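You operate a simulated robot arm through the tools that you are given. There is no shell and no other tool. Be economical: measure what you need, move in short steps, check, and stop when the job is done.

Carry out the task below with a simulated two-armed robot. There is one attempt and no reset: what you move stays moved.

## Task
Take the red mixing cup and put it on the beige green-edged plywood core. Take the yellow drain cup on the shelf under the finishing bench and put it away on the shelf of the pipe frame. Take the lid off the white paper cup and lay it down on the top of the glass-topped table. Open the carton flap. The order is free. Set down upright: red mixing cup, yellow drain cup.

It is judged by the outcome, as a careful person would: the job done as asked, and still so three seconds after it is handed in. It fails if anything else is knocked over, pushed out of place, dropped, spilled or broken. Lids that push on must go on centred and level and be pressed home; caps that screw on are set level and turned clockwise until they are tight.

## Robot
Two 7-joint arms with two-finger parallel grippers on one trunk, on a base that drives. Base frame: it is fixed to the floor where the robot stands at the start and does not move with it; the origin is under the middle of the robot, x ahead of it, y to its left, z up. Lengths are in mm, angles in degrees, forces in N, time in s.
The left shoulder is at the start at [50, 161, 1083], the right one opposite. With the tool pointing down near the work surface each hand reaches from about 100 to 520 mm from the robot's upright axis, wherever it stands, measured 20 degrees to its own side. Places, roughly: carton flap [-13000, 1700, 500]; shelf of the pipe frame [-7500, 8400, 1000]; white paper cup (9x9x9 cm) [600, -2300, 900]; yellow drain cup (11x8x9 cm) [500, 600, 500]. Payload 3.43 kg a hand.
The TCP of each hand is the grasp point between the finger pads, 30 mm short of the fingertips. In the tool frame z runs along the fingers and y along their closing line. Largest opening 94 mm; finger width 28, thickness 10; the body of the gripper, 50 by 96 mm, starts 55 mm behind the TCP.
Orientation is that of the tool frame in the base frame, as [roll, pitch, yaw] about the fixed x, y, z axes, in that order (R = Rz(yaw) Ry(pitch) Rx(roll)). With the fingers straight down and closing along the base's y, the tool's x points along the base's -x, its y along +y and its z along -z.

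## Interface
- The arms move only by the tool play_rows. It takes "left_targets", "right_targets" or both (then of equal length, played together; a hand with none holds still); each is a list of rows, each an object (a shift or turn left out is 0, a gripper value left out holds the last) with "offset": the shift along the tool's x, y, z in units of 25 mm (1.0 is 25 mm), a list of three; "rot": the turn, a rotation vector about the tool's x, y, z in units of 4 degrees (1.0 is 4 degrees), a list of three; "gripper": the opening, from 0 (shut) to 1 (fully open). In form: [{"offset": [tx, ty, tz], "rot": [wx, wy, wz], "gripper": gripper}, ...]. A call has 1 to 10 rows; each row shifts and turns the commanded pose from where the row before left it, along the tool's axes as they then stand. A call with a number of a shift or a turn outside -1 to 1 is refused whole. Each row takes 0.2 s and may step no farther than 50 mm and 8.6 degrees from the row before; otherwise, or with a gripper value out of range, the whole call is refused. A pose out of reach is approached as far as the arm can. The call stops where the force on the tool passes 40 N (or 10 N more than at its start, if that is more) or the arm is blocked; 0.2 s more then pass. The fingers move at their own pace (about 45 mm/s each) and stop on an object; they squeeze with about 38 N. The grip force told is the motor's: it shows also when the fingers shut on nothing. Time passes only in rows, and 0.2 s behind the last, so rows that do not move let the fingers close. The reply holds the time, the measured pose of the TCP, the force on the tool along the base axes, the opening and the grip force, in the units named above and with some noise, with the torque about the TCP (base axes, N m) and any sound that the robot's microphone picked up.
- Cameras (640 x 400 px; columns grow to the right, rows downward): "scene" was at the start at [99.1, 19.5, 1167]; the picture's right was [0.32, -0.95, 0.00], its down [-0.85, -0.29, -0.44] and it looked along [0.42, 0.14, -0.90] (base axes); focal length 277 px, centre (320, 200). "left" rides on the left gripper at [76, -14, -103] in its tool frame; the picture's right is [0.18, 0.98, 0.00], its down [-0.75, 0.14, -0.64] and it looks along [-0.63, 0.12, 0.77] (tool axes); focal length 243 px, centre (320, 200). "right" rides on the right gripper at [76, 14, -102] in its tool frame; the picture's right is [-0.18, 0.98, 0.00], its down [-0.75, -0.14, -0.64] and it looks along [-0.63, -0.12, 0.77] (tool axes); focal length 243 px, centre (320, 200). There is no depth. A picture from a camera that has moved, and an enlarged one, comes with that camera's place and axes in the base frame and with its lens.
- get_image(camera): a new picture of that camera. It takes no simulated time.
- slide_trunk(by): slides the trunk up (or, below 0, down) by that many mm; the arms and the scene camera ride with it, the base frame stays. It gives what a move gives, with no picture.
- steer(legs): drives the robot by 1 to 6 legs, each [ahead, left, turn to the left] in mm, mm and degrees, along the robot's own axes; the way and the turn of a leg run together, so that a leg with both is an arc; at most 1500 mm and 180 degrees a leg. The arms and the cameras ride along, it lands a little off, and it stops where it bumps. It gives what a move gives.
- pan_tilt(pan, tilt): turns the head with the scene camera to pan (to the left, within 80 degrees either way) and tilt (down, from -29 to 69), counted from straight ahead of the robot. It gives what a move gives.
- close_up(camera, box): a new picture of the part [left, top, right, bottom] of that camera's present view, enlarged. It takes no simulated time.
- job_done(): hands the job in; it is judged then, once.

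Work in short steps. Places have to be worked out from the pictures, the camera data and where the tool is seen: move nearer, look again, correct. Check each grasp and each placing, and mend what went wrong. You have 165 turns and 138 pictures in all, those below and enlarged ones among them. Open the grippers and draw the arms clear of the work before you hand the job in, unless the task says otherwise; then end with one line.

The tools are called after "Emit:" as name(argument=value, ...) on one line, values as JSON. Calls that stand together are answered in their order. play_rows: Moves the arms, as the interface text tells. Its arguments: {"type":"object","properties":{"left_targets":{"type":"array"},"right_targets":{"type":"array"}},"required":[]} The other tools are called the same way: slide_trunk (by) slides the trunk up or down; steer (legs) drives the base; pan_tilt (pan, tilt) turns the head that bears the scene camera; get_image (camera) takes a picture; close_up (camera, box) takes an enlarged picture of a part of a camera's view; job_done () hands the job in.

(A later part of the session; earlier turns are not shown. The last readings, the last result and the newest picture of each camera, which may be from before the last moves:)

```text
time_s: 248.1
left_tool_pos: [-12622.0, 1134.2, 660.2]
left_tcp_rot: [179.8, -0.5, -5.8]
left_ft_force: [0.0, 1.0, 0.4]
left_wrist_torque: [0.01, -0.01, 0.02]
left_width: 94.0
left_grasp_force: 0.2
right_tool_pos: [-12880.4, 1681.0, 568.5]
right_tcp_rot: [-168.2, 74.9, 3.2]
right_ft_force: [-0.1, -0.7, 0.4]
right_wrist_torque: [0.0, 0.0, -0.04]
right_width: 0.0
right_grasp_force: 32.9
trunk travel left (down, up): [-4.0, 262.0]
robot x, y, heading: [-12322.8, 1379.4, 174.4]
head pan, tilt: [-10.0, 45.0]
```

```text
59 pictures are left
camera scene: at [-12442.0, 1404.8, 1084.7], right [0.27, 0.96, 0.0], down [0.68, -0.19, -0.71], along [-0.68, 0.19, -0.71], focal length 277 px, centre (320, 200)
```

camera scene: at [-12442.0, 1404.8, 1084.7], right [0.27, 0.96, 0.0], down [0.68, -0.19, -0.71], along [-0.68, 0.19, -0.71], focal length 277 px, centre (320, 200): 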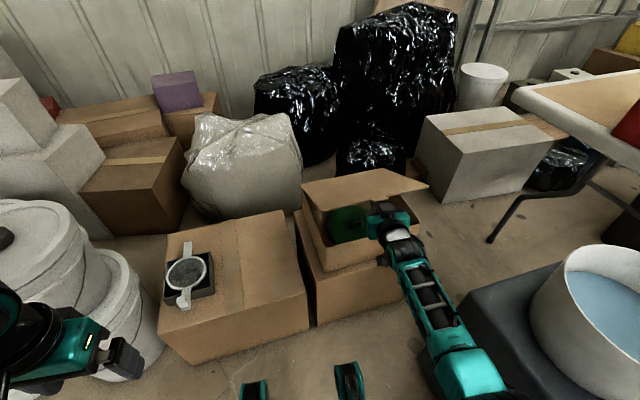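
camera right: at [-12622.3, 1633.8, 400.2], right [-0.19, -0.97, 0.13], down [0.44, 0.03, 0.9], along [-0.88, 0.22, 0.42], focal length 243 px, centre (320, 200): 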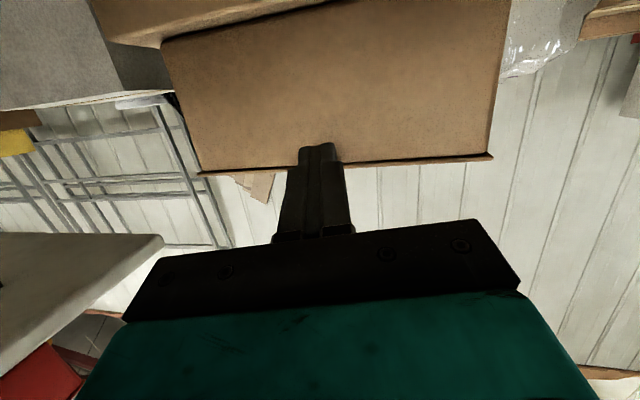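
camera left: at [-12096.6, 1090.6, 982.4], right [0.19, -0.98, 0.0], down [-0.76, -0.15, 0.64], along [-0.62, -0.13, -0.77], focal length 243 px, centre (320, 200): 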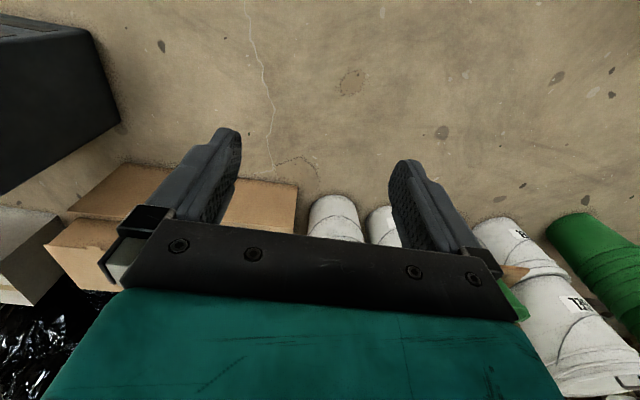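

Working well. Continuing up and forward.

Emit:
play_rows(right_targets=[{"offset": [-0.6, 0, 0.3]}, {"offset": [-0.6, 0, 0.3]}, {"offset": [-0.6, 0, 0.35]}, {"offset": [-0.5, 0, 0.4]}, {"offset": [-0.5, 0, 0.4]}, {"offset": [-0.4, 0, 0.5]}, {"offset": [-0.4, 0, 0.5]}])

Emit:
get_image(camera="scene")

```text
time_s: 249.7
left_tool_pos: [-12622.5, 1135.1, 660.0]
left_tcp_rot: [179.8, -0.6, -5.8]
left_ft_force: [0.4, -0.2, -1.0]
left_wrist_torque: [-0.03, 0.01, 0.04]
left_width: 94.2
left_grasp_force: 0.0
right_tool_pos: [-12969.1, 1690.5, 636.7]
right_tcp_rot: [-168.2, 74.9, 3.3]
right_ft_force: [-0.1, -1.6, -0.6]
right_wrist_torque: [0.01, 0.06, -0.01]
right_width: 0.0
right_grasp_force: 32.8
trunk travel left (down, up): [-4.0, 262.0]
robot x, y, heading: [-12326.1, 1378.5, 174.2]
head pan, tilt: [-10.0, 45.0]
```

```text
58 pictures are left
camera scene: at [-12442.0, 1404.8, 1084.7], right [0.27, 0.96, 0.0], down [0.68, -0.19, -0.71], along [-0.68, 0.19, -0.71], focal length 277 px, centre (320, 200)
```

scene: 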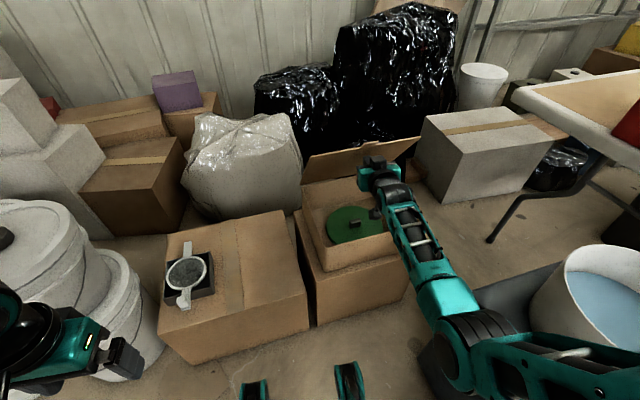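

The flap is at about 55°. Pushing forward.

Emit:
play_rows(right_targets=[{"offset": [-0.25, 0, 0.46]}, {"offset": [-0.2, 0, 0.46]}, {"offset": [-0.15, 0, 0.46]}, {"offset": [-0.12, 0, 0.46]}, {"offset": [-0.12, 0, 0.46]}, {"offset": [-0.12, 0, 0.46]}, {"offset": [-0.12, 0, 0.46]}])

Emit:
get_image(camera="scene")

```text
time_s: 251.3
left_tool_pos: [-12622.5, 1133.9, 660.6]
left_tcp_rot: [179.8, -0.4, -5.8]
left_ft_force: [0.6, -0.1, 0.2]
left_wrist_torque: [0.03, 0.02, -0.01]
left_width: 94.0
left_grasp_force: 0.0
right_tool_pos: [-13052.3, 1702.3, 641.7]
right_tcp_rot: [-168.3, 74.7, 3.3]
right_ft_force: [0.8, 0.5, -0.3]
right_wrist_torque: [0.02, 0.02, -0.01]
right_width: 0.0
right_grasp_force: 33.2
trunk travel left (down, up): [-4.0, 262.0]
robot x, y, heading: [-12323.1, 1377.8, 174.1]
head pan, tilt: [-10.0, 45.0]
```

```text
57 pictures are left
camera scene: at [-12442.0, 1404.7, 1084.6], right [0.27, 0.96, 0.0], down [0.68, -0.19, -0.71], along [-0.68, 0.19, -0.71], focal length 277 px, centre (320, 200)
```

scene: 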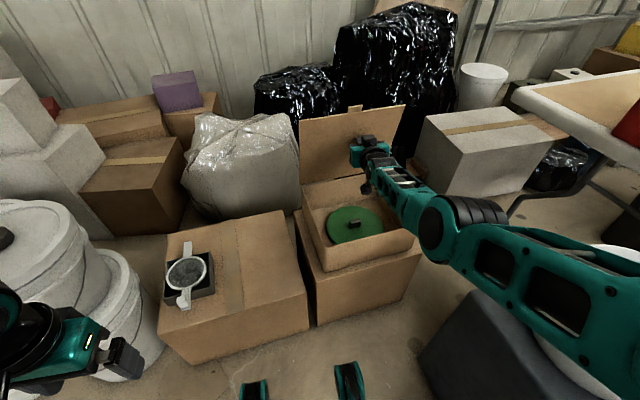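

The flap is near 80°. Pushing on with a mix of base and arm.

Emit:
steer(legs=[[60, 0, 0]])

Emit:
play_rows(right_targets=[{"offset": [-0.1, 0, 0.46]}, {"offset": [-0.1, 0, 0.46]}, {"offset": [-0.1, 0, 0.46]}, {"offset": [-0.1, 0, 0.46]}])

Emit:
get_image(camera="scene")

```text
time_s: 252.3
left_tool_pos: [-12681.4, 1140.8, 661.0]
left_tcp_rot: [179.7, -0.5, -5.9]
left_ft_force: [-0.8, -0.1, 1.0]
left_wrist_torque: [0.0, 0.02, 0.0]
left_width: 94.0
left_grasp_force: 0.1
right_tool_pos: [-13111.9, 1709.8, 642.4]
right_tcp_rot: [-168.3, 74.8, 3.1]
right_ft_force: [-0.1, -0.8, 0.4]
right_wrist_torque: [0.02, 0.0, -0.03]
right_width: 0.1
right_grasp_force: 33.0
trunk travel left (down, up): [-4.0, 262.0]
robot x, y, heading: [-12386.3, 1384.7, 174.3]
head pan, tilt: [-10.0, 45.0]
```

```text
time_s: 253.3
left_tool_pos: [-12682.9, 1140.7, 659.8]
left_tcp_rot: [179.8, -0.4, -5.8]
left_ft_force: [0.9, -0.1, 1.0]
left_wrist_torque: [-0.01, -0.02, -0.01]
left_width: 93.9
left_grasp_force: 0.1
right_tool_pos: [-13110.9, 1707.8, 642.1]
right_tcp_rot: [-168.4, 74.9, 3.2]
right_ft_force: [1.0, 0.3, 0.8]
right_wrist_torque: [-0.01, 0.01, -0.05]
right_width: 0.0
right_grasp_force: 32.9
right hand out of reach, approached as far as the arm can: row 1, 2, 3, 4
trunk travel left (down, up): [-4.0, 262.0]
robot x, y, heading: [-12382.2, 1386.4, 174.0]
head pan, tilt: [-10.0, 45.0]
```

```text
56 pictures are left
camera scene: at [-12501.5, 1411.0, 1084.7], right [0.27, 0.96, 0.0], down [0.68, -0.19, -0.71], along [-0.68, 0.19, -0.71], focal length 277 px, centre (320, 200)
```

scene: 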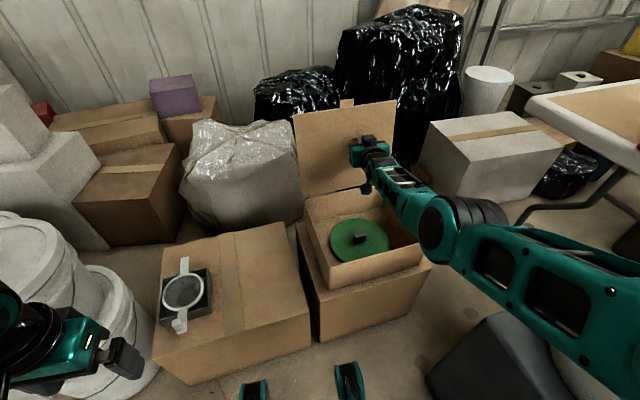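

The flap is around 95°. One more 70 mm push with the base to take it well past vertical.

Emit:
steer(legs=[[70, 0, 0]])

Emit:
get_image(camera="scene")

```text
time_s: 254.3
left_tool_pos: [-12725.8, 1146.0, 664.0]
left_tcp_rot: [-180.0, 0.2, -6.2]
left_ft_force: [0.3, 0.1, 0.7]
left_wrist_torque: [0.03, 0.06, -0.03]
left_width: 93.9
left_grasp_force: 0.0
right_tool_pos: [-13146.7, 1711.6, 641.6]
right_tcp_rot: [-168.8, 74.9, 2.4]
right_ft_force: [25.8, -7.8, 20.9]
right_wrist_torque: [-0.22, 0.2, 0.36]
right_width: 0.1
right_grasp_force: 33.4
trunk travel left (down, up): [-4.0, 262.0]
robot x, y, heading: [-12430.0, 1390.3, 173.6]
head pan, tilt: [-10.0, 45.0]
stopped in leg 1: the force on the tool passed its limit (the readings are from after the stop); the commanded pose is now the measured one
```

```text
55 pictures are left
camera scene: at [-12538.6, 1413.8, 1085.9], right [0.28, 0.96, 0.0], down [0.67, -0.2, -0.71], along [-0.69, 0.2, -0.7], focal length 277 px, centre (320, 200)
```

scene: 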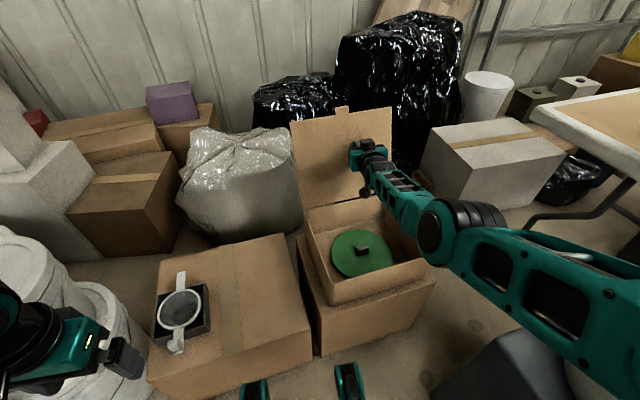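

The force rose: the flap has reached its stop or the bag behind. I'll back off and see if it stays open.

Emit:
steer(legs=[[-60, 0, 0]])

Emit:
get_image(camera="scene")

```text
time_s: 255.2
left_tool_pos: [-12672.1, 1139.6, 661.1]
left_tcp_rot: [179.7, -0.4, -6.1]
left_ft_force: [-0.2, -0.6, 0.6]
left_wrist_torque: [0.03, -0.03, 0.01]
left_width: 94.1
left_grasp_force: 0.2
right_tool_pos: [-13093.5, 1707.8, 629.2]
right_tcp_rot: [-169.5, 73.8, 1.8]
right_ft_force: [-0.5, -0.1, -0.1]
right_wrist_torque: [0.0, 0.03, -0.04]
right_width: 0.1
right_grasp_force: 32.8
trunk travel left (down, up): [-4.0, 262.0]
robot x, y, heading: [-12373.7, 1384.2, 173.4]
head pan, tilt: [-10.0, 45.0]
```

```text
54 pictures are left
camera scene: at [-12489.3, 1409.9, 1084.6], right [0.28, 0.96, 0.0], down [0.68, -0.2, -0.71], along [-0.68, 0.2, -0.71], focal length 277 px, centre (320, 200)
```

scene: 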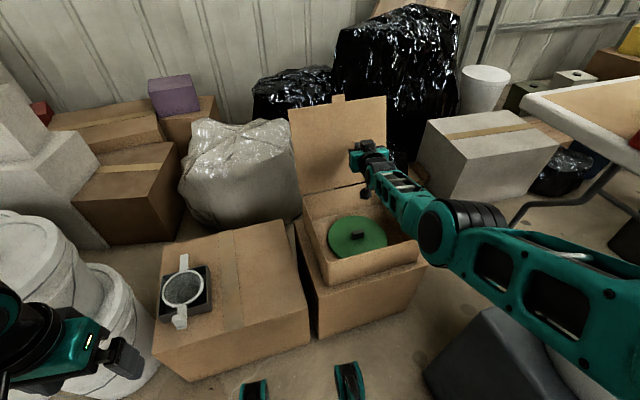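

The flap stays up with the hand off. Backing out.

Emit:
steer(legs=[[-330, 0, 0]])

Emit:
get_image(camera="scene")

```text
time_s: 257.4
left_tool_pos: [-12346.6, 1105.3, 661.0]
left_tcp_rot: [179.9, -0.5, -6.2]
left_ft_force: [0.9, 0.6, 0.1]
left_wrist_torque: [0.0, 0.04, 0.03]
left_width: 93.7
left_grasp_force: 0.0
right_tool_pos: [-12767.2, 1671.2, 629.2]
right_tcp_rot: [-169.6, 73.8, 1.9]
right_ft_force: [-0.8, -0.4, -0.4]
right_wrist_torque: [0.01, -0.05, -0.03]
right_width: 0.0
right_grasp_force: 33.2
trunk travel left (down, up): [-4.0, 262.0]
robot x, y, heading: [-12048.4, 1348.1, 173.7]
head pan, tilt: [-10.0, 45.0]
```

```text
53 pictures are left
camera scene: at [-12164.0, 1374.2, 1084.7], right [0.28, 0.96, 0.0], down [0.68, -0.2, -0.71], along [-0.68, 0.2, -0.71], focal length 277 px, centre (320, 200)
```

scene: 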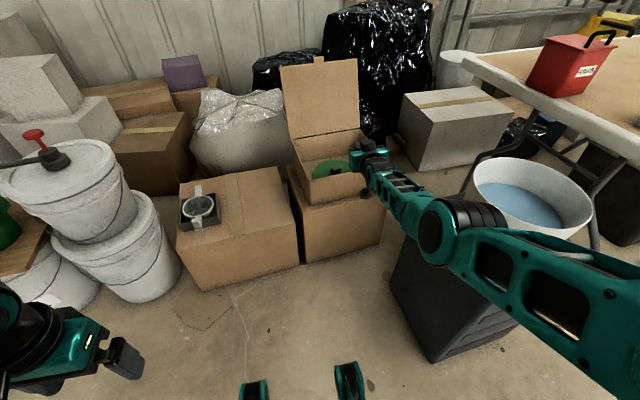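

The flap stands open and nothing was disturbed. I'll raise the trunk and compact the right arm before driving back for the paper cup.

Emit:
slide_trunk(by=220)

Emit:
play_rows(right_targets=[{"offset": [0.84, 0, -0.68]}, {"offset": [0.84, 0, -0.68]}, {"offset": [0.84, 0, -0.68]}, {"offset": [0.84, 0, -0.68]}, {"offset": [0.84, 0, -0.68]}, {"offset": [0.84, 0, -0.68]}, {"offset": [0.84, 0, -0.68]}, {"offset": [0.84, 0, -0.68]}, {"offset": [0.84, 0, -0.68]}])

Emit:
play_rows(right_targets=[{"rot": [0, 1, 0]}, {"rot": [0, 1, 0]}, {"rot": [0, 1, 0]}, {"rot": [0, 1, 0]}, {"rot": [0, 1, 0]}, {"rot": [0, 1, 0]}, {"rot": [0, 1, 0]}, {"rot": [0, 1, 0]}])

```text
time_s: 259.7
left_tool_pos: [-12346.3, 1104.0, 881.1]
left_tcp_rot: [179.8, -0.5, -6.2]
left_ft_force: [0.6, 0.4, -0.5]
left_wrist_torque: [0.03, -0.03, -0.03]
left_width: 94.2
left_grasp_force: 0.0
right_tool_pos: [-12768.1, 1671.3, 849.1]
right_tcp_rot: [-169.7, 73.7, 1.7]
right_ft_force: [-0.2, 0.6, 0.2]
right_wrist_torque: [-0.04, -0.01, -0.01]
right_width: 0.0
right_grasp_force: 32.7
trunk travel left (down, up): [-224.0, 42.0]
robot x, y, heading: [-12048.9, 1350.6, 173.6]
head pan, tilt: [-10.0, 45.0]
```

```text
time_s: 261.7
left_tool_pos: [-12346.0, 1105.8, 881.5]
left_tcp_rot: [179.7, -0.5, -6.2]
left_ft_force: [-1.3, -0.1, 0.0]
left_wrist_torque: [0.02, 0.01, 0.01]
left_width: 94.0
left_grasp_force: 0.0
right_tool_pos: [-12568.1, 1650.2, 708.6]
right_tcp_rot: [-169.4, 73.8, 1.9]
right_ft_force: [0.0, 0.0, -0.5]
right_wrist_torque: [0.01, 0.04, 0.0]
right_width: 0.4
right_grasp_force: 33.5
trunk travel left (down, up): [-224.0, 42.0]
robot x, y, heading: [-12047.1, 1348.6, 173.8]
head pan, tilt: [-10.0, 45.0]
```

```text
time_s: 263.5
left_tool_pos: [-12346.5, 1105.4, 880.2]
left_tcp_rot: [179.8, -0.4, -6.1]
left_ft_force: [0.6, 0.3, 0.3]
left_wrist_torque: [-0.02, -0.04, -0.01]
left_width: 94.2
left_grasp_force: 0.1
right_tool_pos: [-12569.6, 1649.4, 710.1]
right_tcp_rot: [-176.1, 41.8, -5.5]
right_ft_force: [0.2, 0.8, -0.3]
right_wrist_torque: [-0.02, 0.01, -0.05]
right_width: 0.1
right_grasp_force: 33.1
trunk travel left (down, up): [-224.0, 42.0]
robot x, y, heading: [-12046.9, 1346.1, 173.7]
head pan, tilt: [-10.0, 45.0]
```

Compact again. Raising slightly more, then driving back the way I came, first out of the carton corner.

Emit:
slide_trunk(by=40)

Emit:
steer(legs=[[0, 0, -92.5], [965, 0, 0], [0, 0, -27.5], [1124, 0, 0], [0, 0, -21.8], [1500, 0, 0]])

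Emit:
pan_tilt(pan=0, tilt=15)

Emit:
get_image(camera="scene")

```text
time_s: 264.4
left_tool_pos: [-12346.2, 1105.4, 920.8]
left_tcp_rot: [179.8, -0.6, -6.2]
left_ft_force: [-0.2, 0.3, 1.0]
left_wrist_torque: [0.04, -0.01, 0.01]
left_width: 94.1
left_grasp_force: 0.0
right_tool_pos: [-12570.3, 1650.5, 750.5]
right_tcp_rot: [-176.0, 41.9, -5.7]
right_ft_force: [0.3, 0.2, -0.4]
right_wrist_torque: [-0.01, 0.01, -0.02]
right_width: 0.0
right_grasp_force: 32.8
trunk travel left (down, up): [-264.0, 2.0]
robot x, y, heading: [-12046.8, 1347.0, 173.8]
head pan, tilt: [-10.0, 45.0]
```

```text
time_s: 288.2
left_tool_pos: [-9844.0, 4358.2, 921.1]
left_tcp_rot: [179.8, -0.5, -148.9]
left_ft_force: [0.0, -0.6, 0.5]
left_wrist_torque: [0.02, -0.01, 0.02]
left_width: 94.2
left_grasp_force: 0.0
right_tool_pos: [-9336.7, 4059.9, 749.3]
right_tcp_rot: [-176.0, 42.0, -148.4]
right_ft_force: [-0.3, 0.4, -0.4]
right_wrist_torque: [0.02, 0.0, 0.05]
right_width: 0.1
right_grasp_force: 32.8
trunk travel left (down, up): [-264.0, 2.0]
robot x, y, heading: [-9934.0, 3982.8, 31.1]
head pan, tilt: [-10.0, 45.0]
```

```text
time_s: 289.2
left_tool_pos: [-9842.9, 4358.9, 921.2]
left_tcp_rot: [179.8, -0.6, -148.9]
left_ft_force: [0.1, 0.3, 0.2]
left_wrist_torque: [0.0, -0.01, -0.01]
left_width: 93.9
left_grasp_force: 0.0
right_tool_pos: [-9336.2, 4060.6, 750.1]
right_tcp_rot: [-176.0, 41.9, -148.2]
right_ft_force: [0.2, 0.0, 0.6]
right_wrist_torque: [0.03, 0.01, -0.03]
right_width: 0.3
right_grasp_force: 32.6
trunk travel left (down, up): [-264.0, 2.0]
robot x, y, heading: [-9936.6, 3986.4, 31.1]
head pan, tilt: [0.0, 15.0]
```

```text
52 pictures are left
camera scene: at [-9821.0, 4051.8, 1391.4], right [0.51, -0.86, 0.0], down [-0.22, -0.13, -0.97], along [0.83, 0.5, -0.26], focal length 277 px, centre (320, 200)
```

scene: 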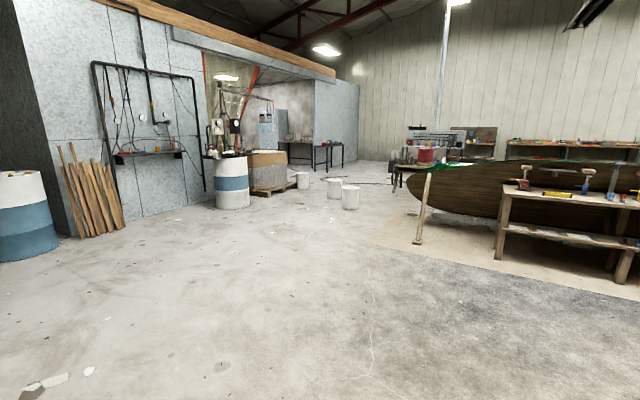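

Clear. Returning between the buckets and the hull tip.

Emit:
steer(legs=[[0, 0, -5.3], [1500, 0, 0], [1500, 0, 0], [707, 0, 0], [0, 0, -44.5], [1500, 0, 0]])

```text
time_s: 316.9
left_tool_pos: [-4805.6, 5324.7, 920.5]
left_tcp_rot: [179.8, -0.6, 162.3]
left_ft_force: [0.3, -0.7, -0.3]
left_wrist_torque: [0.01, 0.02, 0.02]
left_width: 94.0
left_grasp_force: 0.0
right_tool_pos: [-4697.3, 4746.1, 750.9]
right_tcp_rot: [-176.0, 41.9, 162.8]
right_ft_force: [-0.5, 0.2, -0.1]
right_wrist_torque: [0.02, -0.02, 0.03]
right_width: 0.1
right_grasp_force: 32.9
trunk travel left (down, up): [-264.0, 2.0]
robot x, y, heading: [-5144.6, 5150.0, -17.8]
head pan, tilt: [0.0, 15.0]
```

Emit:
steer(legs=[[280, 0, 0], [0, 0, -70.2], [1500, 0, 0], [250, 0, 0]])

Emit:
get_image(camera="scene")

```text
time_s: 330.3
left_tool_pos: [-4548.7, 3043.8, 921.3]
left_tcp_rot: [179.9, -0.5, 91.9]
left_ft_force: [-1.0, 0.2, -0.2]
left_wrist_torque: [-0.02, 0.0, 0.02]
left_width: 93.9
left_grasp_force: 0.1
right_tool_pos: [-5056.7, 2746.5, 749.4]
right_tcp_rot: [-176.0, 41.7, 92.5]
right_ft_force: [1.0, 0.1, -0.1]
right_wrist_torque: [0.0, -0.01, 0.01]
right_width: 0.0
right_grasp_force: 33.0
trunk travel left (down, up): [-264.0, 2.0]
robot x, y, heading: [-4834.0, 3308.1, -88.5]
head pan, tilt: [0.0, 15.0]
```

```text
51 pictures are left
camera scene: at [-4826.5, 3172.5, 1391.4], right [-1.0, -0.03, 0.0], down [-0.01, 0.26, -0.97], along [0.03, -0.97, -0.26], focal length 277 px, centre (320, 200)
```

scene: 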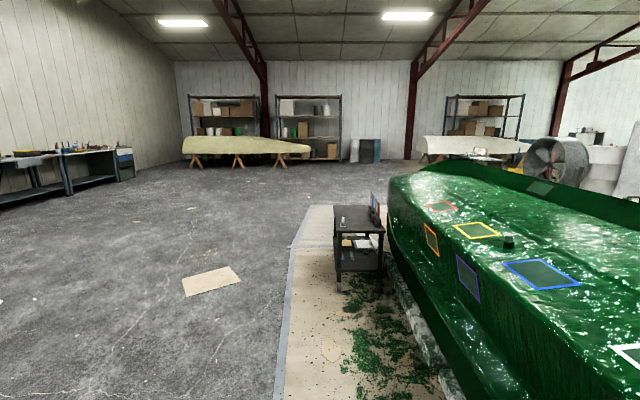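

Past the hull; open floor to the tables. Driving to about (-800,-2250).

Emit:
steer(legs=[[0, 0, 34.5], [1500, 0, 0], [1500, 0, 0], [1500, 0, 0], [1500, 0, 0], [800, 0, 0]])

Emit:
steer(legs=[[0, 0, 54]])

Emit:
pan_tilt(pan=0, tilt=30)

Emit:
get_image(camera="scene")

```text
time_s: 364.4
left_tool_pos: [-345.6, -2158.3, 921.5]
left_tcp_rot: [179.8, -0.5, 127.8]
left_ft_force: [0.0, 0.2, -0.2]
left_wrist_torque: [0.01, -0.02, -0.02]
left_width: 93.8
left_grasp_force: 0.0
right_tool_pos: [-583.9, -2697.0, 750.1]
right_tcp_rot: [-176.1, 41.9, 128.3]
right_ft_force: [0.3, 0.0, 0.8]
right_wrist_torque: [0.01, 0.02, 0.01]
right_width: 0.0
right_grasp_force: 32.8
trunk travel left (down, up): [-264.0, 2.0]
robot x, y, heading: [-730.1, -2110.1, -52.4]
head pan, tilt: [0.0, 15.0]
```

```text
time_s: 367.2
left_tool_pos: [-466.1, -1828.7, 921.4]
left_tcp_rot: [179.8, -0.5, -178.2]
left_ft_force: [-0.1, -0.3, -0.5]
left_wrist_torque: [0.03, 0.04, -0.01]
left_width: 93.9
left_grasp_force: 0.0
right_tool_pos: [-169.7, -2337.1, 750.7]
right_tcp_rot: [-176.2, 42.0, -177.7]
right_ft_force: [0.1, 0.0, 0.9]
right_wrist_torque: [0.02, 0.02, -0.02]
right_width: 0.0
right_grasp_force: 33.4
trunk travel left (down, up): [-264.0, 2.0]
robot x, y, heading: [-726.9, -2116.0, 1.7]
head pan, tilt: [0.0, 15.0]
```

```text
time_s: 368.0
left_tool_pos: [-464.7, -1827.7, 921.7]
left_tcp_rot: [179.8, -0.5, -178.4]
left_ft_force: [1.0, 1.4, -0.5]
left_wrist_torque: [0.0, 0.01, 0.0]
left_width: 94.0
left_grasp_force: 0.0
right_tool_pos: [-169.2, -2338.5, 749.8]
right_tcp_rot: [-176.1, 41.9, -177.7]
right_ft_force: [0.0, 0.3, 0.0]
right_wrist_torque: [-0.01, -0.05, 0.0]
right_width: 0.0
right_grasp_force: 32.9
trunk travel left (down, up): [-264.0, 2.0]
robot x, y, heading: [-730.3, -2109.7, 1.5]
head pan, tilt: [0.0, 30.0]
```

```text
50 pictures are left
camera scene: at [-598.6, -2107.6, 1367.3], right [0.03, -1.0, 0.0], down [-0.5, -0.01, -0.87], along [0.87, 0.02, -0.5], focal length 277 px, centre (320, 200)
```

scene: 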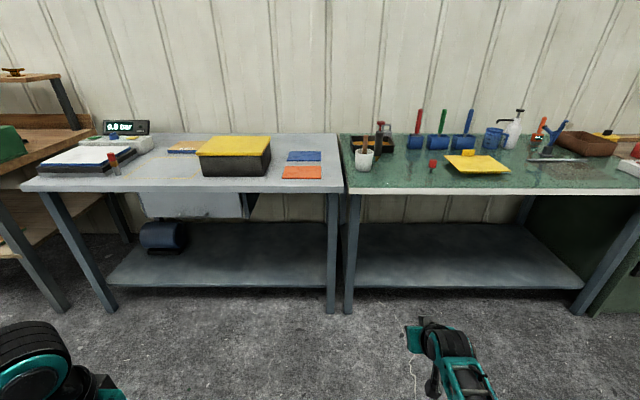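

The paper cup is on the green glass-topped table at pixel (364,157). Zooming.

Emit:
close_up(camera="scene", box=[330, 95, 510, 205])

```text
3.56 times, centred on (420, 150) of scene
camera zoom: at [-598.6, -2107.6, 1367.3], right [0.03, -1.0, 0.0], down [-0.5, -0.01, -0.87], along [0.87, 0.02, -0.5], focal length 985 px, centre (-36, 378)
```

zoom: 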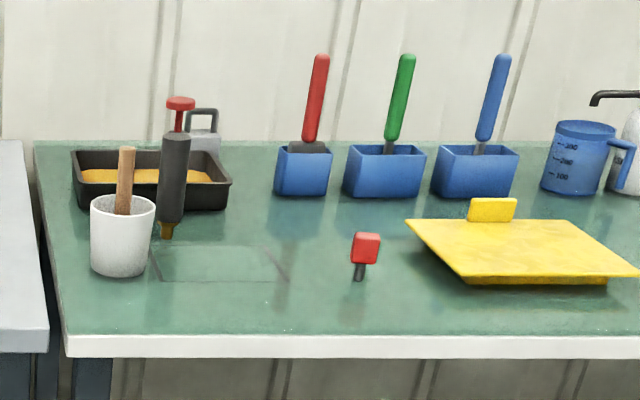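

I need a closer look: the cup shows a wooden stick at its top. Driving 350 mm closer.

Emit:
steer(legs=[[420, 0, -1.5]])

Emit:
pan_tilt(pan=-15, tilt=40)

Emit:
close_up(camera="scene", box=[230, 80, 430, 230])

```text
time_s: 370.5
left_tool_pos: [-39.8, -1830.4, 921.6]
left_tcp_rot: [179.8, -0.6, -179.9]
left_ft_force: [0.1, -0.3, -0.2]
left_wrist_torque: [0.01, 0.02, -0.01]
left_width: 94.2
left_grasp_force: 0.0
right_tool_pos: [239.8, -2347.6, 750.0]
right_tcp_rot: [-176.2, 41.9, -179.4]
right_ft_force: [0.3, -0.4, 0.0]
right_wrist_torque: [0.01, 0.0, 0.01]
right_width: 0.0
right_grasp_force: 33.4
trunk travel left (down, up): [-264.0, 2.0]
robot x, y, heading: [-313.7, -2106.1, 0.1]
head pan, tilt: [0.0, 30.0]
```

```text
time_s: 371.3
left_tool_pos: [-40.3, -1830.8, 922.3]
left_tcp_rot: [179.8, -0.5, -179.9]
left_ft_force: [-0.3, 0.1, 0.0]
left_wrist_torque: [0.0, 0.02, -0.01]
left_width: 94.0
left_grasp_force: 0.1
right_tool_pos: [240.3, -2348.3, 750.6]
right_tcp_rot: [-176.1, 41.9, -179.3]
right_ft_force: [0.2, 0.9, 0.0]
right_wrist_torque: [0.0, -0.02, 0.0]
right_width: 0.2
right_grasp_force: 32.8
trunk travel left (down, up): [-264.0, 2.0]
robot x, y, heading: [-312.8, -2104.9, 0.1]
head pan, tilt: [-15.0, 40.0]
```

```text
2.67 times, centred on (330, 155) of scene
camera zoom: at [-190.3, -2127.6, 1352.0], right [-0.26, -0.97, 0.0], down [-0.62, 0.17, -0.77], along [0.74, -0.2, -0.64], focal length 739 px, centre (293, 320)
```

zoom: 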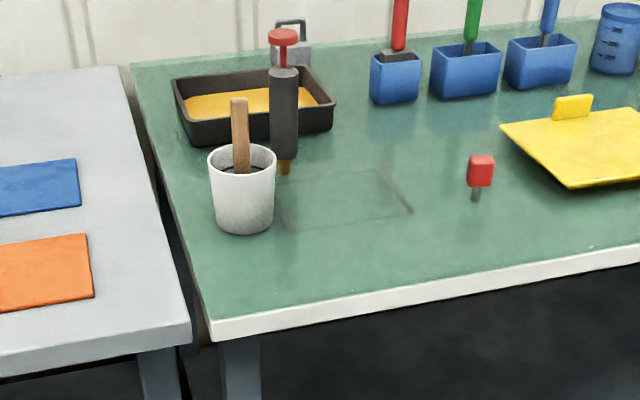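

Emit:
close_up(camera="scene", box=[282, 105, 342, 175])

```text
5.71 times, centred on (312, 140) of scene
camera zoom: at [-190.3, -2127.6, 1352.0], right [-0.26, -0.97, 0.0], down [-0.62, 0.17, -0.77], along [0.74, -0.2, -0.64], focal length 1583 px, centre (366, 543)
```

zoom: 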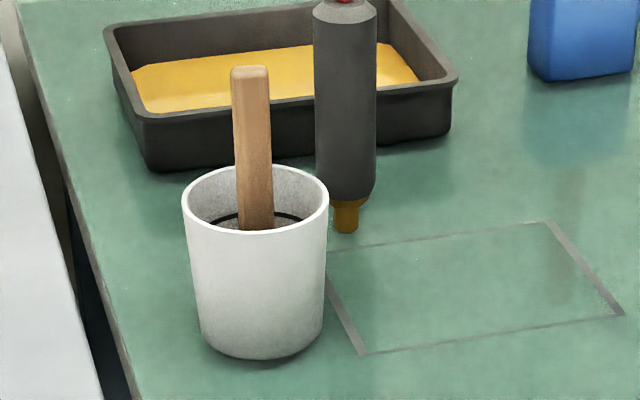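

This one is an open pot with a brush. I'll look at the rest of the table for a lidded cup.

Emit:
pan_tilt(pan=-40, tilt=25)

Emit:
get_image(camera="scene")

Emit:
pan_tilt(pan=20, tilt=30)

Emit:
get_image(camera="scene")

```text
time_s: 372.2
left_tool_pos: [-42.1, -1831.1, 921.9]
left_tcp_rot: [179.7, -0.4, -179.8]
left_ft_force: [-0.3, 0.8, -0.8]
left_wrist_torque: [0.02, -0.01, -0.02]
left_width: 94.1
left_grasp_force: 0.1
right_tool_pos: [239.1, -2348.4, 749.8]
right_tcp_rot: [-176.2, 41.9, -179.4]
right_ft_force: [-0.5, 0.9, 0.3]
right_wrist_torque: [-0.01, 0.01, -0.02]
right_width: 0.0
right_grasp_force: 33.0
trunk travel left (down, up): [-264.0, 2.0]
robot x, y, heading: [-314.3, -2104.1, 0.0]
head pan, tilt: [-40.0, 25.0]
```

```text
46 pictures are left
camera scene: at [-201.9, -2164.8, 1375.2], right [-0.64, -0.77, 0.0], down [-0.32, 0.27, -0.91], along [0.69, -0.58, -0.42], focal length 277 px, centre (320, 200)
```

scene: 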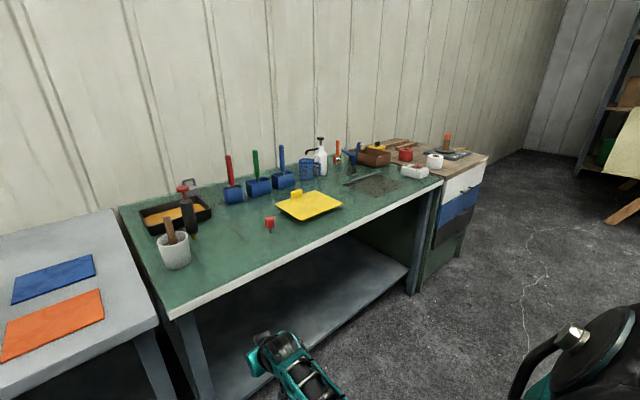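

```text
time_s: 373.5
left_tool_pos: [-41.2, -1831.0, 921.1]
left_tcp_rot: [179.8, -0.5, -179.9]
left_ft_force: [-0.2, -0.3, 0.2]
left_wrist_torque: [-0.01, -0.01, 0.01]
left_width: 93.9
left_grasp_force: 0.2
right_tool_pos: [240.1, -2349.4, 750.6]
right_tcp_rot: [-176.1, 41.8, -179.5]
right_ft_force: [-0.3, -0.2, 0.1]
right_wrist_torque: [-0.01, 0.01, -0.01]
right_width: 0.0
right_grasp_force: 33.0
trunk travel left (down, up): [-264.0, 2.0]
robot x, y, heading: [-308.3, -2102.6, -0.0]
head pan, tilt: [20.0, 30.0]
```

```text
45 pictures are left
camera scene: at [-187.4, -2074.8, 1367.3], right [0.34, -0.94, 0.0], down [-0.47, -0.17, -0.87], along [0.81, 0.29, -0.5], focal length 277 px, centre (320, 200)
```

scene: 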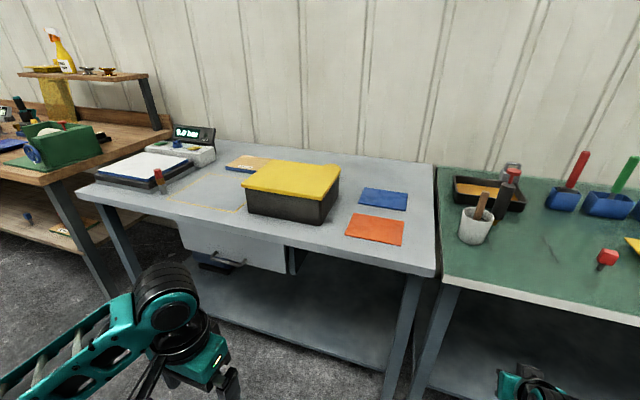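

There's no other lidded cup. This cup has a recessed plug with an upright, centred wooden handle, likely the lid. I'll raise the right hand into the posture used at the shelf and then get a close look with its camera.

Emit:
play_rows(right_targets=[{"offset": [-0.82, 0, -0.356], "rot": [-0.5, 0, 0], "gripper": 0.55}, {"offset": [-0.67, 0, -0.484], "rot": [-0.5, 0, 0]}, {"offset": [-0.67, 0, -0.484]}, {"offset": [-0.67, 0, -0.484]}, {"offset": [-0.67, 0, -0.484]}, {"offset": [-0.67, 0, -0.484]}, {"offset": [-0.6, 0, -0.55]}, {"offset": [-0.6, 0, -0.55]}, {"offset": [-0.6, 0, -0.55]}, {"offset": [-0.6, 0, -0.55]}])

Emit:
play_rows(right_targets=[{"offset": [-0.6, 0, -0.55]}, {"offset": [-0.55, 0, -0.58]}, {"offset": [-0.55, 0, -0.58]}, {"offset": [-0.55, 0, -0.58]}, {"offset": [-0.55, 0, -0.58]}, {"offset": [-0.55, 0, -0.58]}, {"offset": [-0.55, 0, -0.58]}, {"offset": [-0.55, 0, -0.58]}])

```text
time_s: 375.7
left_tool_pos: [-41.5, -1830.1, 921.2]
left_tcp_rot: [179.8, -0.5, -179.9]
left_ft_force: [-0.3, 0.0, 0.2]
left_wrist_torque: [-0.01, 0.02, 0.04]
left_width: 93.9
left_grasp_force: 0.1
right_tool_pos: [279.9, -2346.9, 953.2]
right_tcp_rot: [179.9, 41.8, -179.4]
right_ft_force: [0.5, 0.3, 0.4]
right_wrist_torque: [-0.02, -0.01, 0.01]
right_width: 51.7
right_grasp_force: 0.1
trunk travel left (down, up): [-264.0, 2.0]
robot x, y, heading: [-313.2, -2102.5, -0.0]
head pan, tilt: [20.0, 30.0]
```

```text
time_s: 377.5
left_tool_pos: [-41.6, -1830.9, 920.9]
left_tcp_rot: [179.8, -0.5, -180.0]
left_ft_force: [-0.4, 0.3, 0.3]
left_wrist_torque: [0.0, -0.01, 0.01]
left_width: 94.1
left_grasp_force: 0.1
right_tool_pos: [285.4, -2346.7, 1113.4]
right_tcp_rot: [180.0, 41.9, -179.4]
right_ft_force: [-0.2, -0.6, -1.1]
right_wrist_torque: [0.0, 0.01, -0.03]
right_width: 51.7
right_grasp_force: 0.0
trunk travel left (down, up): [-264.0, 2.0]
robot x, y, heading: [-313.7, -2108.3, 0.1]
head pan, tilt: [20.0, 30.0]
```

Emit:
steer(legs=[[140, 70, 0]])

Emit:
get_image(camera="right")

Emit:
pan_tilt(pan=-20, tilt=45)

Emit:
get_image(camera="scene")

```text
time_s: 378.9
left_tool_pos: [98.4, -1759.5, 921.1]
left_tcp_rot: [179.8, -0.5, -179.9]
left_ft_force: [0.4, -0.7, 0.1]
left_wrist_torque: [-0.01, 0.0, 0.01]
left_width: 94.2
left_grasp_force: 0.1
right_tool_pos: [425.4, -2276.6, 1111.7]
right_tcp_rot: [179.9, 41.9, -179.3]
right_ft_force: [-0.1, 0.1, 0.3]
right_wrist_torque: [0.01, 0.02, 0.03]
right_width: 51.8
right_grasp_force: 0.0
trunk travel left (down, up): [-264.0, 2.0]
robot x, y, heading: [-170.3, -2032.5, -0.0]
head pan, tilt: [20.0, 30.0]
```

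```text
44 pictures are left
camera right: at [300.5, -2265.3, 1139.0], right [0.12, 0.98, 0.12], down [0.14, -0.14, 0.98], along [0.98, -0.11, -0.15], focal length 243 px, centre (320, 200)
```

right: 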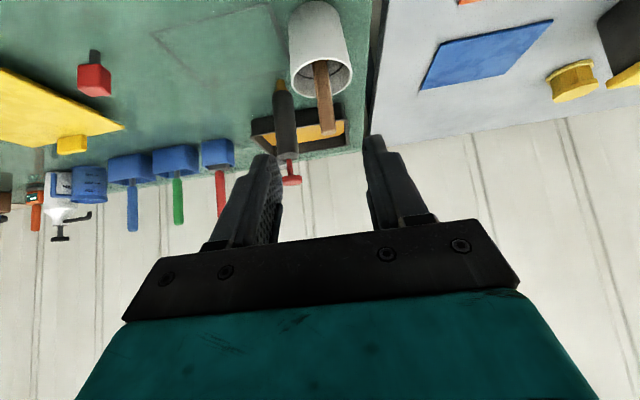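

```text
time_s: 380.0
left_tool_pos: [99.0, -1762.2, 921.5]
left_tcp_rot: [179.8, -0.4, 180.0]
left_ft_force: [0.4, -0.3, 0.5]
left_wrist_torque: [0.01, -0.03, -0.01]
left_width: 94.1
left_grasp_force: 0.0
right_tool_pos: [425.1, -2277.1, 1113.2]
right_tcp_rot: [179.9, 41.9, -179.4]
right_ft_force: [0.7, -0.1, 0.1]
right_wrist_torque: [0.02, 0.01, 0.01]
right_width: 51.6
right_grasp_force: 0.0
trunk travel left (down, up): [-264.0, 2.0]
robot x, y, heading: [-171.8, -2035.8, -0.1]
head pan, tilt: [-20.0, 45.0]
```

```text
43 pictures are left
camera scene: at [-56.6, -2063.6, 1344.7], right [-0.34, -0.94, 0.0], down [-0.66, 0.24, -0.71], along [0.66, -0.24, -0.71], focal length 277 px, centre (320, 200)
```

scene: 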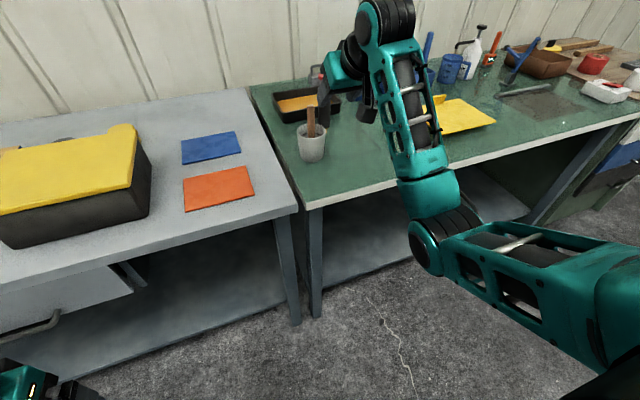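

Emit:
close_up(camera="right", box=[260, 0, 380, 150])

Emit:
close_up(camera="scene", box=[285, 90, 345, 170])

```text
2.67 times, centred on (320, 75) of right
camera zoom: at [299.9, -2265.6, 1139.2], right [0.12, 0.98, 0.12], down [0.13, -0.14, 0.98], along [0.98, -0.11, -0.15], focal length 647 px, centre (320, 533)
```

zoom: 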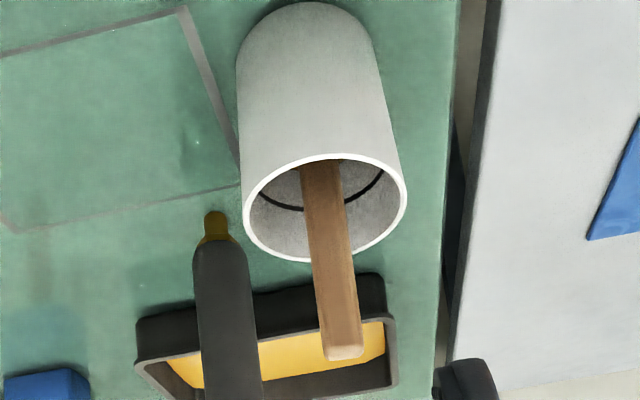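

```text
5.00 times, centred on (315, 130) of scene
camera zoom: at [-56.6, -2063.6, 1344.7], right [-0.34, -0.94, 0.0], down [-0.66, 0.24, -0.71], along [0.66, -0.24, -0.71], focal length 1385 px, centre (345, 550)
```

zoom: 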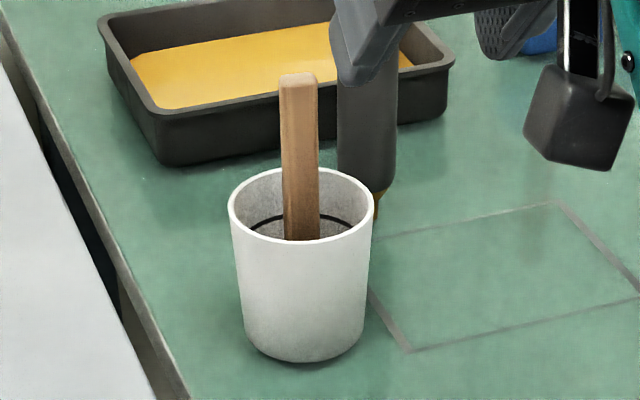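

This is the lid: a recessed disc with a centred upright handle, whose top is at about (587,-2274,1009). I'll lower the trunk 115 mm, shift 3 mm, and advance partly.

Emit:
slide_trunk(by=-115)

Emit:
steer(legs=[[90, 3, 0]])

Emit:
get_image(camera="scene")

Emit:
get_image(camera="right")

```text
time_s: 381.4
left_tool_pos: [99.0, -1760.4, 806.8]
left_tcp_rot: [179.8, -0.3, -180.0]
left_ft_force: [0.0, 0.2, 0.0]
left_wrist_torque: [0.01, 0.01, -0.01]
left_width: 93.9
left_grasp_force: 0.0
right_tool_pos: [425.3, -2276.8, 998.7]
right_tcp_rot: [180.0, 41.9, -179.5]
right_ft_force: [-0.7, 0.3, -0.1]
right_wrist_torque: [-0.02, 0.0, -0.01]
right_width: 51.9
right_grasp_force: 0.0
trunk travel left (down, up): [-149.0, 117.0]
robot x, y, heading: [-173.1, -2036.8, -0.2]
head pan, tilt: [-20.0, 45.0]
```

```text
time_s: 382.5
left_tool_pos: [187.2, -1757.6, 806.6]
left_tcp_rot: [179.9, -0.4, -179.9]
left_ft_force: [0.1, 0.4, -0.3]
left_wrist_torque: [-0.03, 0.01, -0.01]
left_width: 94.1
left_grasp_force: 0.1
right_tool_pos: [513.9, -2274.7, 998.3]
right_tcp_rot: [179.9, 41.7, -179.4]
right_ft_force: [-0.1, -0.8, 0.6]
right_wrist_torque: [0.02, 0.01, 0.0]
right_width: 51.9
right_grasp_force: 0.0
trunk travel left (down, up): [-149.0, 117.0]
robot x, y, heading: [-82.5, -2035.1, -0.1]
head pan, tilt: [-20.0, 45.0]
```

```text
40 pictures are left
camera scene: at [31.9, -2060.8, 1229.6], right [-0.34, -0.94, 0.0], down [-0.66, 0.24, -0.71], along [0.66, -0.24, -0.71], focal length 277 px, centre (320, 200)
```

scene: 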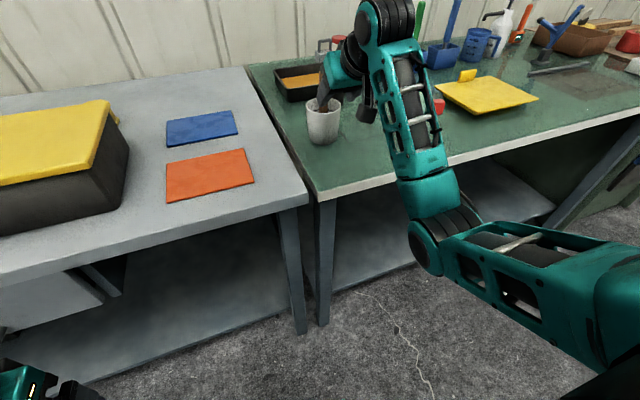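

```text
39 pictures are left
camera right: at [388.3, -2262.8, 1024.0], right [0.12, 0.98, 0.12], down [0.13, -0.14, 0.98], along [0.98, -0.11, -0.15], focal length 243 px, centre (320, 200)
```

right: 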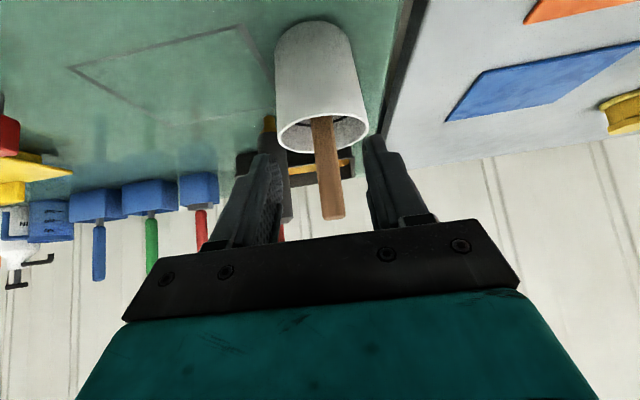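

The handle is between the fingers' line. Advancing 72 mm.

Emit:
steer(legs=[[72, -2, 0]])

Emit:
get_image(camera="right")

```text
time_s: 383.6
left_tool_pos: [259.6, -1760.0, 805.8]
left_tcp_rot: [179.8, -0.5, -179.9]
left_ft_force: [0.6, 1.4, -0.7]
left_wrist_torque: [-0.03, 0.01, -0.01]
left_width: 94.0
left_grasp_force: 0.0
right_tool_pos: [586.0, -2276.2, 998.7]
right_tcp_rot: [179.9, 41.8, -179.4]
right_ft_force: [0.3, 0.1, -0.5]
right_wrist_torque: [0.01, 0.0, -0.01]
right_width: 51.3
right_grasp_force: 0.0
trunk travel left (down, up): [-149.0, 117.0]
robot x, y, heading: [-16.0, -2032.8, -0.1]
head pan, tilt: [-20.0, 45.0]
```

```text
38 pictures are left
camera right: at [460.6, -2264.8, 1024.0], right [0.12, 0.98, 0.12], down [0.13, -0.14, 0.98], along [0.98, -0.11, -0.15], focal length 243 px, centre (320, 200)
```

right: 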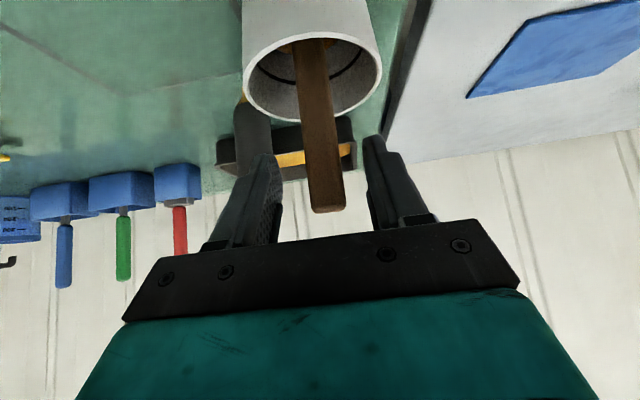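

Emit:
close_up(camera="right", box=[230, 10, 400, 130])

```text
3.33 times, centred on (315, 70) of right
camera zoom: at [460.6, -2264.8, 1024.0], right [0.12, 0.98, 0.12], down [0.13, -0.14, 0.98], along [0.98, -0.11, -0.15], focal length 809 px, centre (337, 633)
```

zoom: 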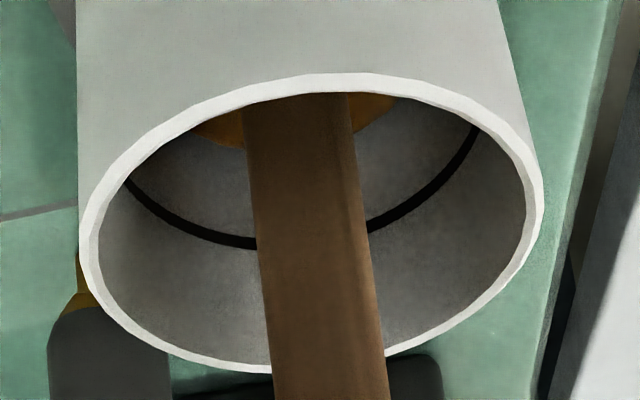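

Close up, this pot holds amber resin with a stir stick, and I can see no lid on it. Before touching it, I'll back away and inspect the other white cup, seen on the bench near (780,1255).

Emit:
steer(legs=[[-550, 0, 0]])

Emit:
pan_tilt(pan=0, tilt=30)

Emit:
steer(legs=[[0, 1500, 0], [0, 1500, 0], [0, 280, 0]])

Emit:
get_image(camera="scene")

```text
time_s: 386.7
left_tool_pos: [-291.1, -1761.1, 805.8]
left_tcp_rot: [179.9, -0.4, -179.9]
left_ft_force: [0.0, -0.4, 0.5]
left_wrist_torque: [-0.01, -0.03, -0.04]
left_width: 94.0
left_grasp_force: 0.0
right_tool_pos: [35.1, -2276.1, 998.6]
right_tcp_rot: [-180.0, 41.8, -179.3]
right_ft_force: [0.1, -0.2, 0.6]
right_wrist_torque: [-0.03, -0.01, 0.0]
right_width: 51.9
right_grasp_force: 0.1
trunk travel left (down, up): [-149.0, 117.0]
robot x, y, heading: [-562.5, -2034.7, -0.2]
head pan, tilt: [-20.0, 45.0]
```

```text
time_s: 387.6
left_tool_pos: [-290.6, -1760.4, 806.7]
left_tcp_rot: [179.8, -0.4, -179.9]
left_ft_force: [-0.8, 0.0, -0.5]
left_wrist_torque: [0.0, -0.03, 0.02]
left_width: 94.0
left_grasp_force: 0.2
right_tool_pos: [35.1, -2275.8, 999.1]
right_tcp_rot: [179.9, 41.9, -179.3]
right_ft_force: [-0.6, -0.1, 0.3]
right_wrist_torque: [0.0, 0.01, 0.03]
right_width: 51.5
right_grasp_force: 0.0
trunk travel left (down, up): [-149.0, 117.0]
robot x, y, heading: [-564.5, -2033.0, 0.2]
head pan, tilt: [0.0, 30.0]
```

```text
time_s: 403.6
left_tool_pos: [-315.2, 1519.3, 806.8]
left_tcp_rot: [179.8, -0.4, -179.4]
left_ft_force: [-0.7, 0.7, 0.0]
left_wrist_torque: [-0.03, 0.02, 0.02]
left_width: 94.1
left_grasp_force: 0.1
right_tool_pos: [14.8, 1005.6, 998.8]
right_tcp_rot: [179.9, 41.9, -178.9]
right_ft_force: [-0.1, 0.5, 0.0]
right_wrist_torque: [0.02, -0.03, 0.04]
right_width: 51.6
right_grasp_force: 0.0
trunk travel left (down, up): [-149.0, 117.0]
robot x, y, heading: [-584.6, 1245.9, 0.4]
head pan, tilt: [0.0, 30.0]
```

```text
36 pictures are left
camera scene: at [-454.9, 1243.4, 1252.3], right [0.01, -1.0, 0.0], down [-0.5, 0.0, -0.87], along [0.87, 0.01, -0.5], focal length 277 px, centre (320, 200)
```

scene: 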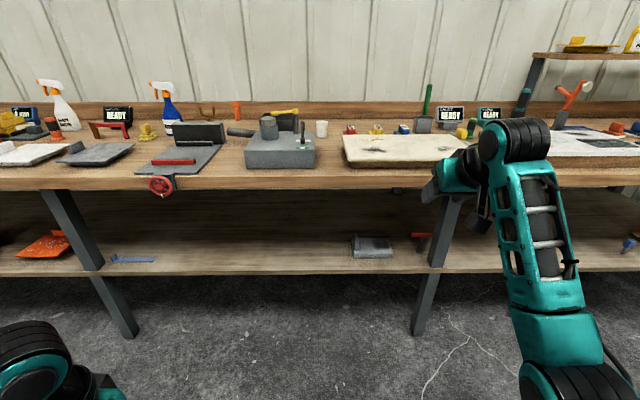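

Emit:
close_up(camera="scene", box=[240, 95, 400, 185])

```text
4.00 times, centred on (320, 140) of scene
camera zoom: at [-454.9, 1243.4, 1252.3], right [0.01, -1.0, 0.0], down [-0.5, 0.0, -0.87], along [0.87, 0.01, -0.5], focal length 1108 px, centre (320, 440)
```

zoom: 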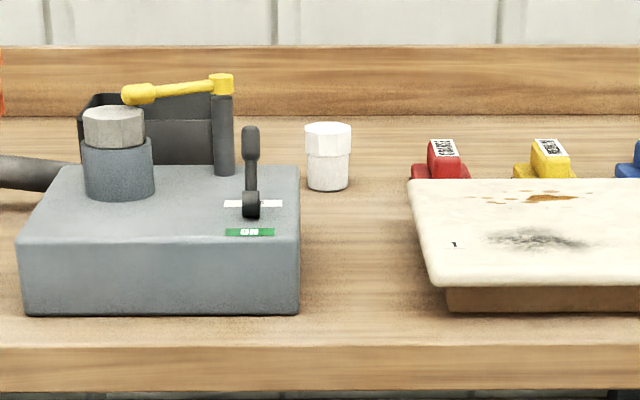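

A small white jar with a cap sits here, but its place and size (about 5×5×6 cm) don't match the listed cup; the pot at (587,-2276) does. I'll go back and inspect that pot from above with the left hand camera, raising the left hand on the way.

Emit:
slide_trunk(by=115)

Emit:
steer(legs=[[0, -1500, 0], [0, -1500, 0], [0, -795, 0]])

Emit:
play_rows(left_targets=[{"offset": [-0.9, 0, -0.5]}, {"offset": [-0.9, 0, -0.5]}, {"offset": [-0.9, 0, -0.5]}, {"offset": [-0.9, 0, -0.6]}, {"offset": [-0.9, 0, -0.6]}, {"offset": [-0.9, 0, -0.6]}, {"offset": [-0.9, 0, -0.6]}, {"offset": [-0.9, 0, -0.6]}])

```text
time_s: 405.0
left_tool_pos: [-315.6, 1519.0, 920.4]
left_tcp_rot: [179.8, -0.5, -179.4]
left_ft_force: [0.7, -0.6, 0.4]
left_wrist_torque: [-0.01, 0.0, -0.02]
left_width: 94.0
left_grasp_force: 0.0
right_tool_pos: [16.0, 1005.8, 1112.9]
right_tcp_rot: [179.9, 41.8, -179.0]
right_ft_force: [0.8, 0.3, -0.5]
right_wrist_torque: [0.01, 0.01, -0.01]
right_width: 51.6
right_grasp_force: 0.1
trunk travel left (down, up): [-264.0, 2.0]
robot x, y, heading: [-583.3, 1245.3, 0.7]
head pan, tilt: [0.0, 30.0]
```

```text
time_s: 423.3
left_tool_pos: [-220.9, -2253.1, 921.9]
left_tcp_rot: [179.7, -0.4, -177.6]
left_ft_force: [0.5, 0.6, -0.9]
left_wrist_torque: [-0.02, -0.01, 0.0]
left_width: 94.0
left_grasp_force: 0.2
right_tool_pos: [126.3, -2755.1, 1113.7]
right_tcp_rot: [179.9, 41.9, -177.0]
right_ft_force: [-1.0, -1.0, 0.4]
right_wrist_torque: [0.0, -0.02, 0.0]
right_width: 51.8
right_grasp_force: 0.1
trunk travel left (down, up): [-264.0, 2.0]
robot x, y, heading: [-482.2, -2538.2, 2.3]
head pan, tilt: [0.0, 30.0]
```

```text
time_s: 425.1
left_tool_pos: [-37.9, -2246.5, 1032.3]
left_tcp_rot: [179.7, -0.5, -177.7]
left_ft_force: [-0.1, -0.1, -0.9]
left_wrist_torque: [-0.01, 0.01, -0.03]
left_width: 94.2
left_grasp_force: 0.1
right_tool_pos: [127.0, -2756.5, 1113.2]
right_tcp_rot: [179.9, 41.8, -177.1]
right_ft_force: [0.8, 0.2, 0.2]
right_wrist_torque: [-0.03, -0.02, -0.03]
right_width: 51.7
right_grasp_force: 0.1
trunk travel left (down, up): [-264.0, 2.0]
robot x, y, heading: [-479.2, -2536.3, 2.5]
head pan, tilt: [0.0, 30.0]
```

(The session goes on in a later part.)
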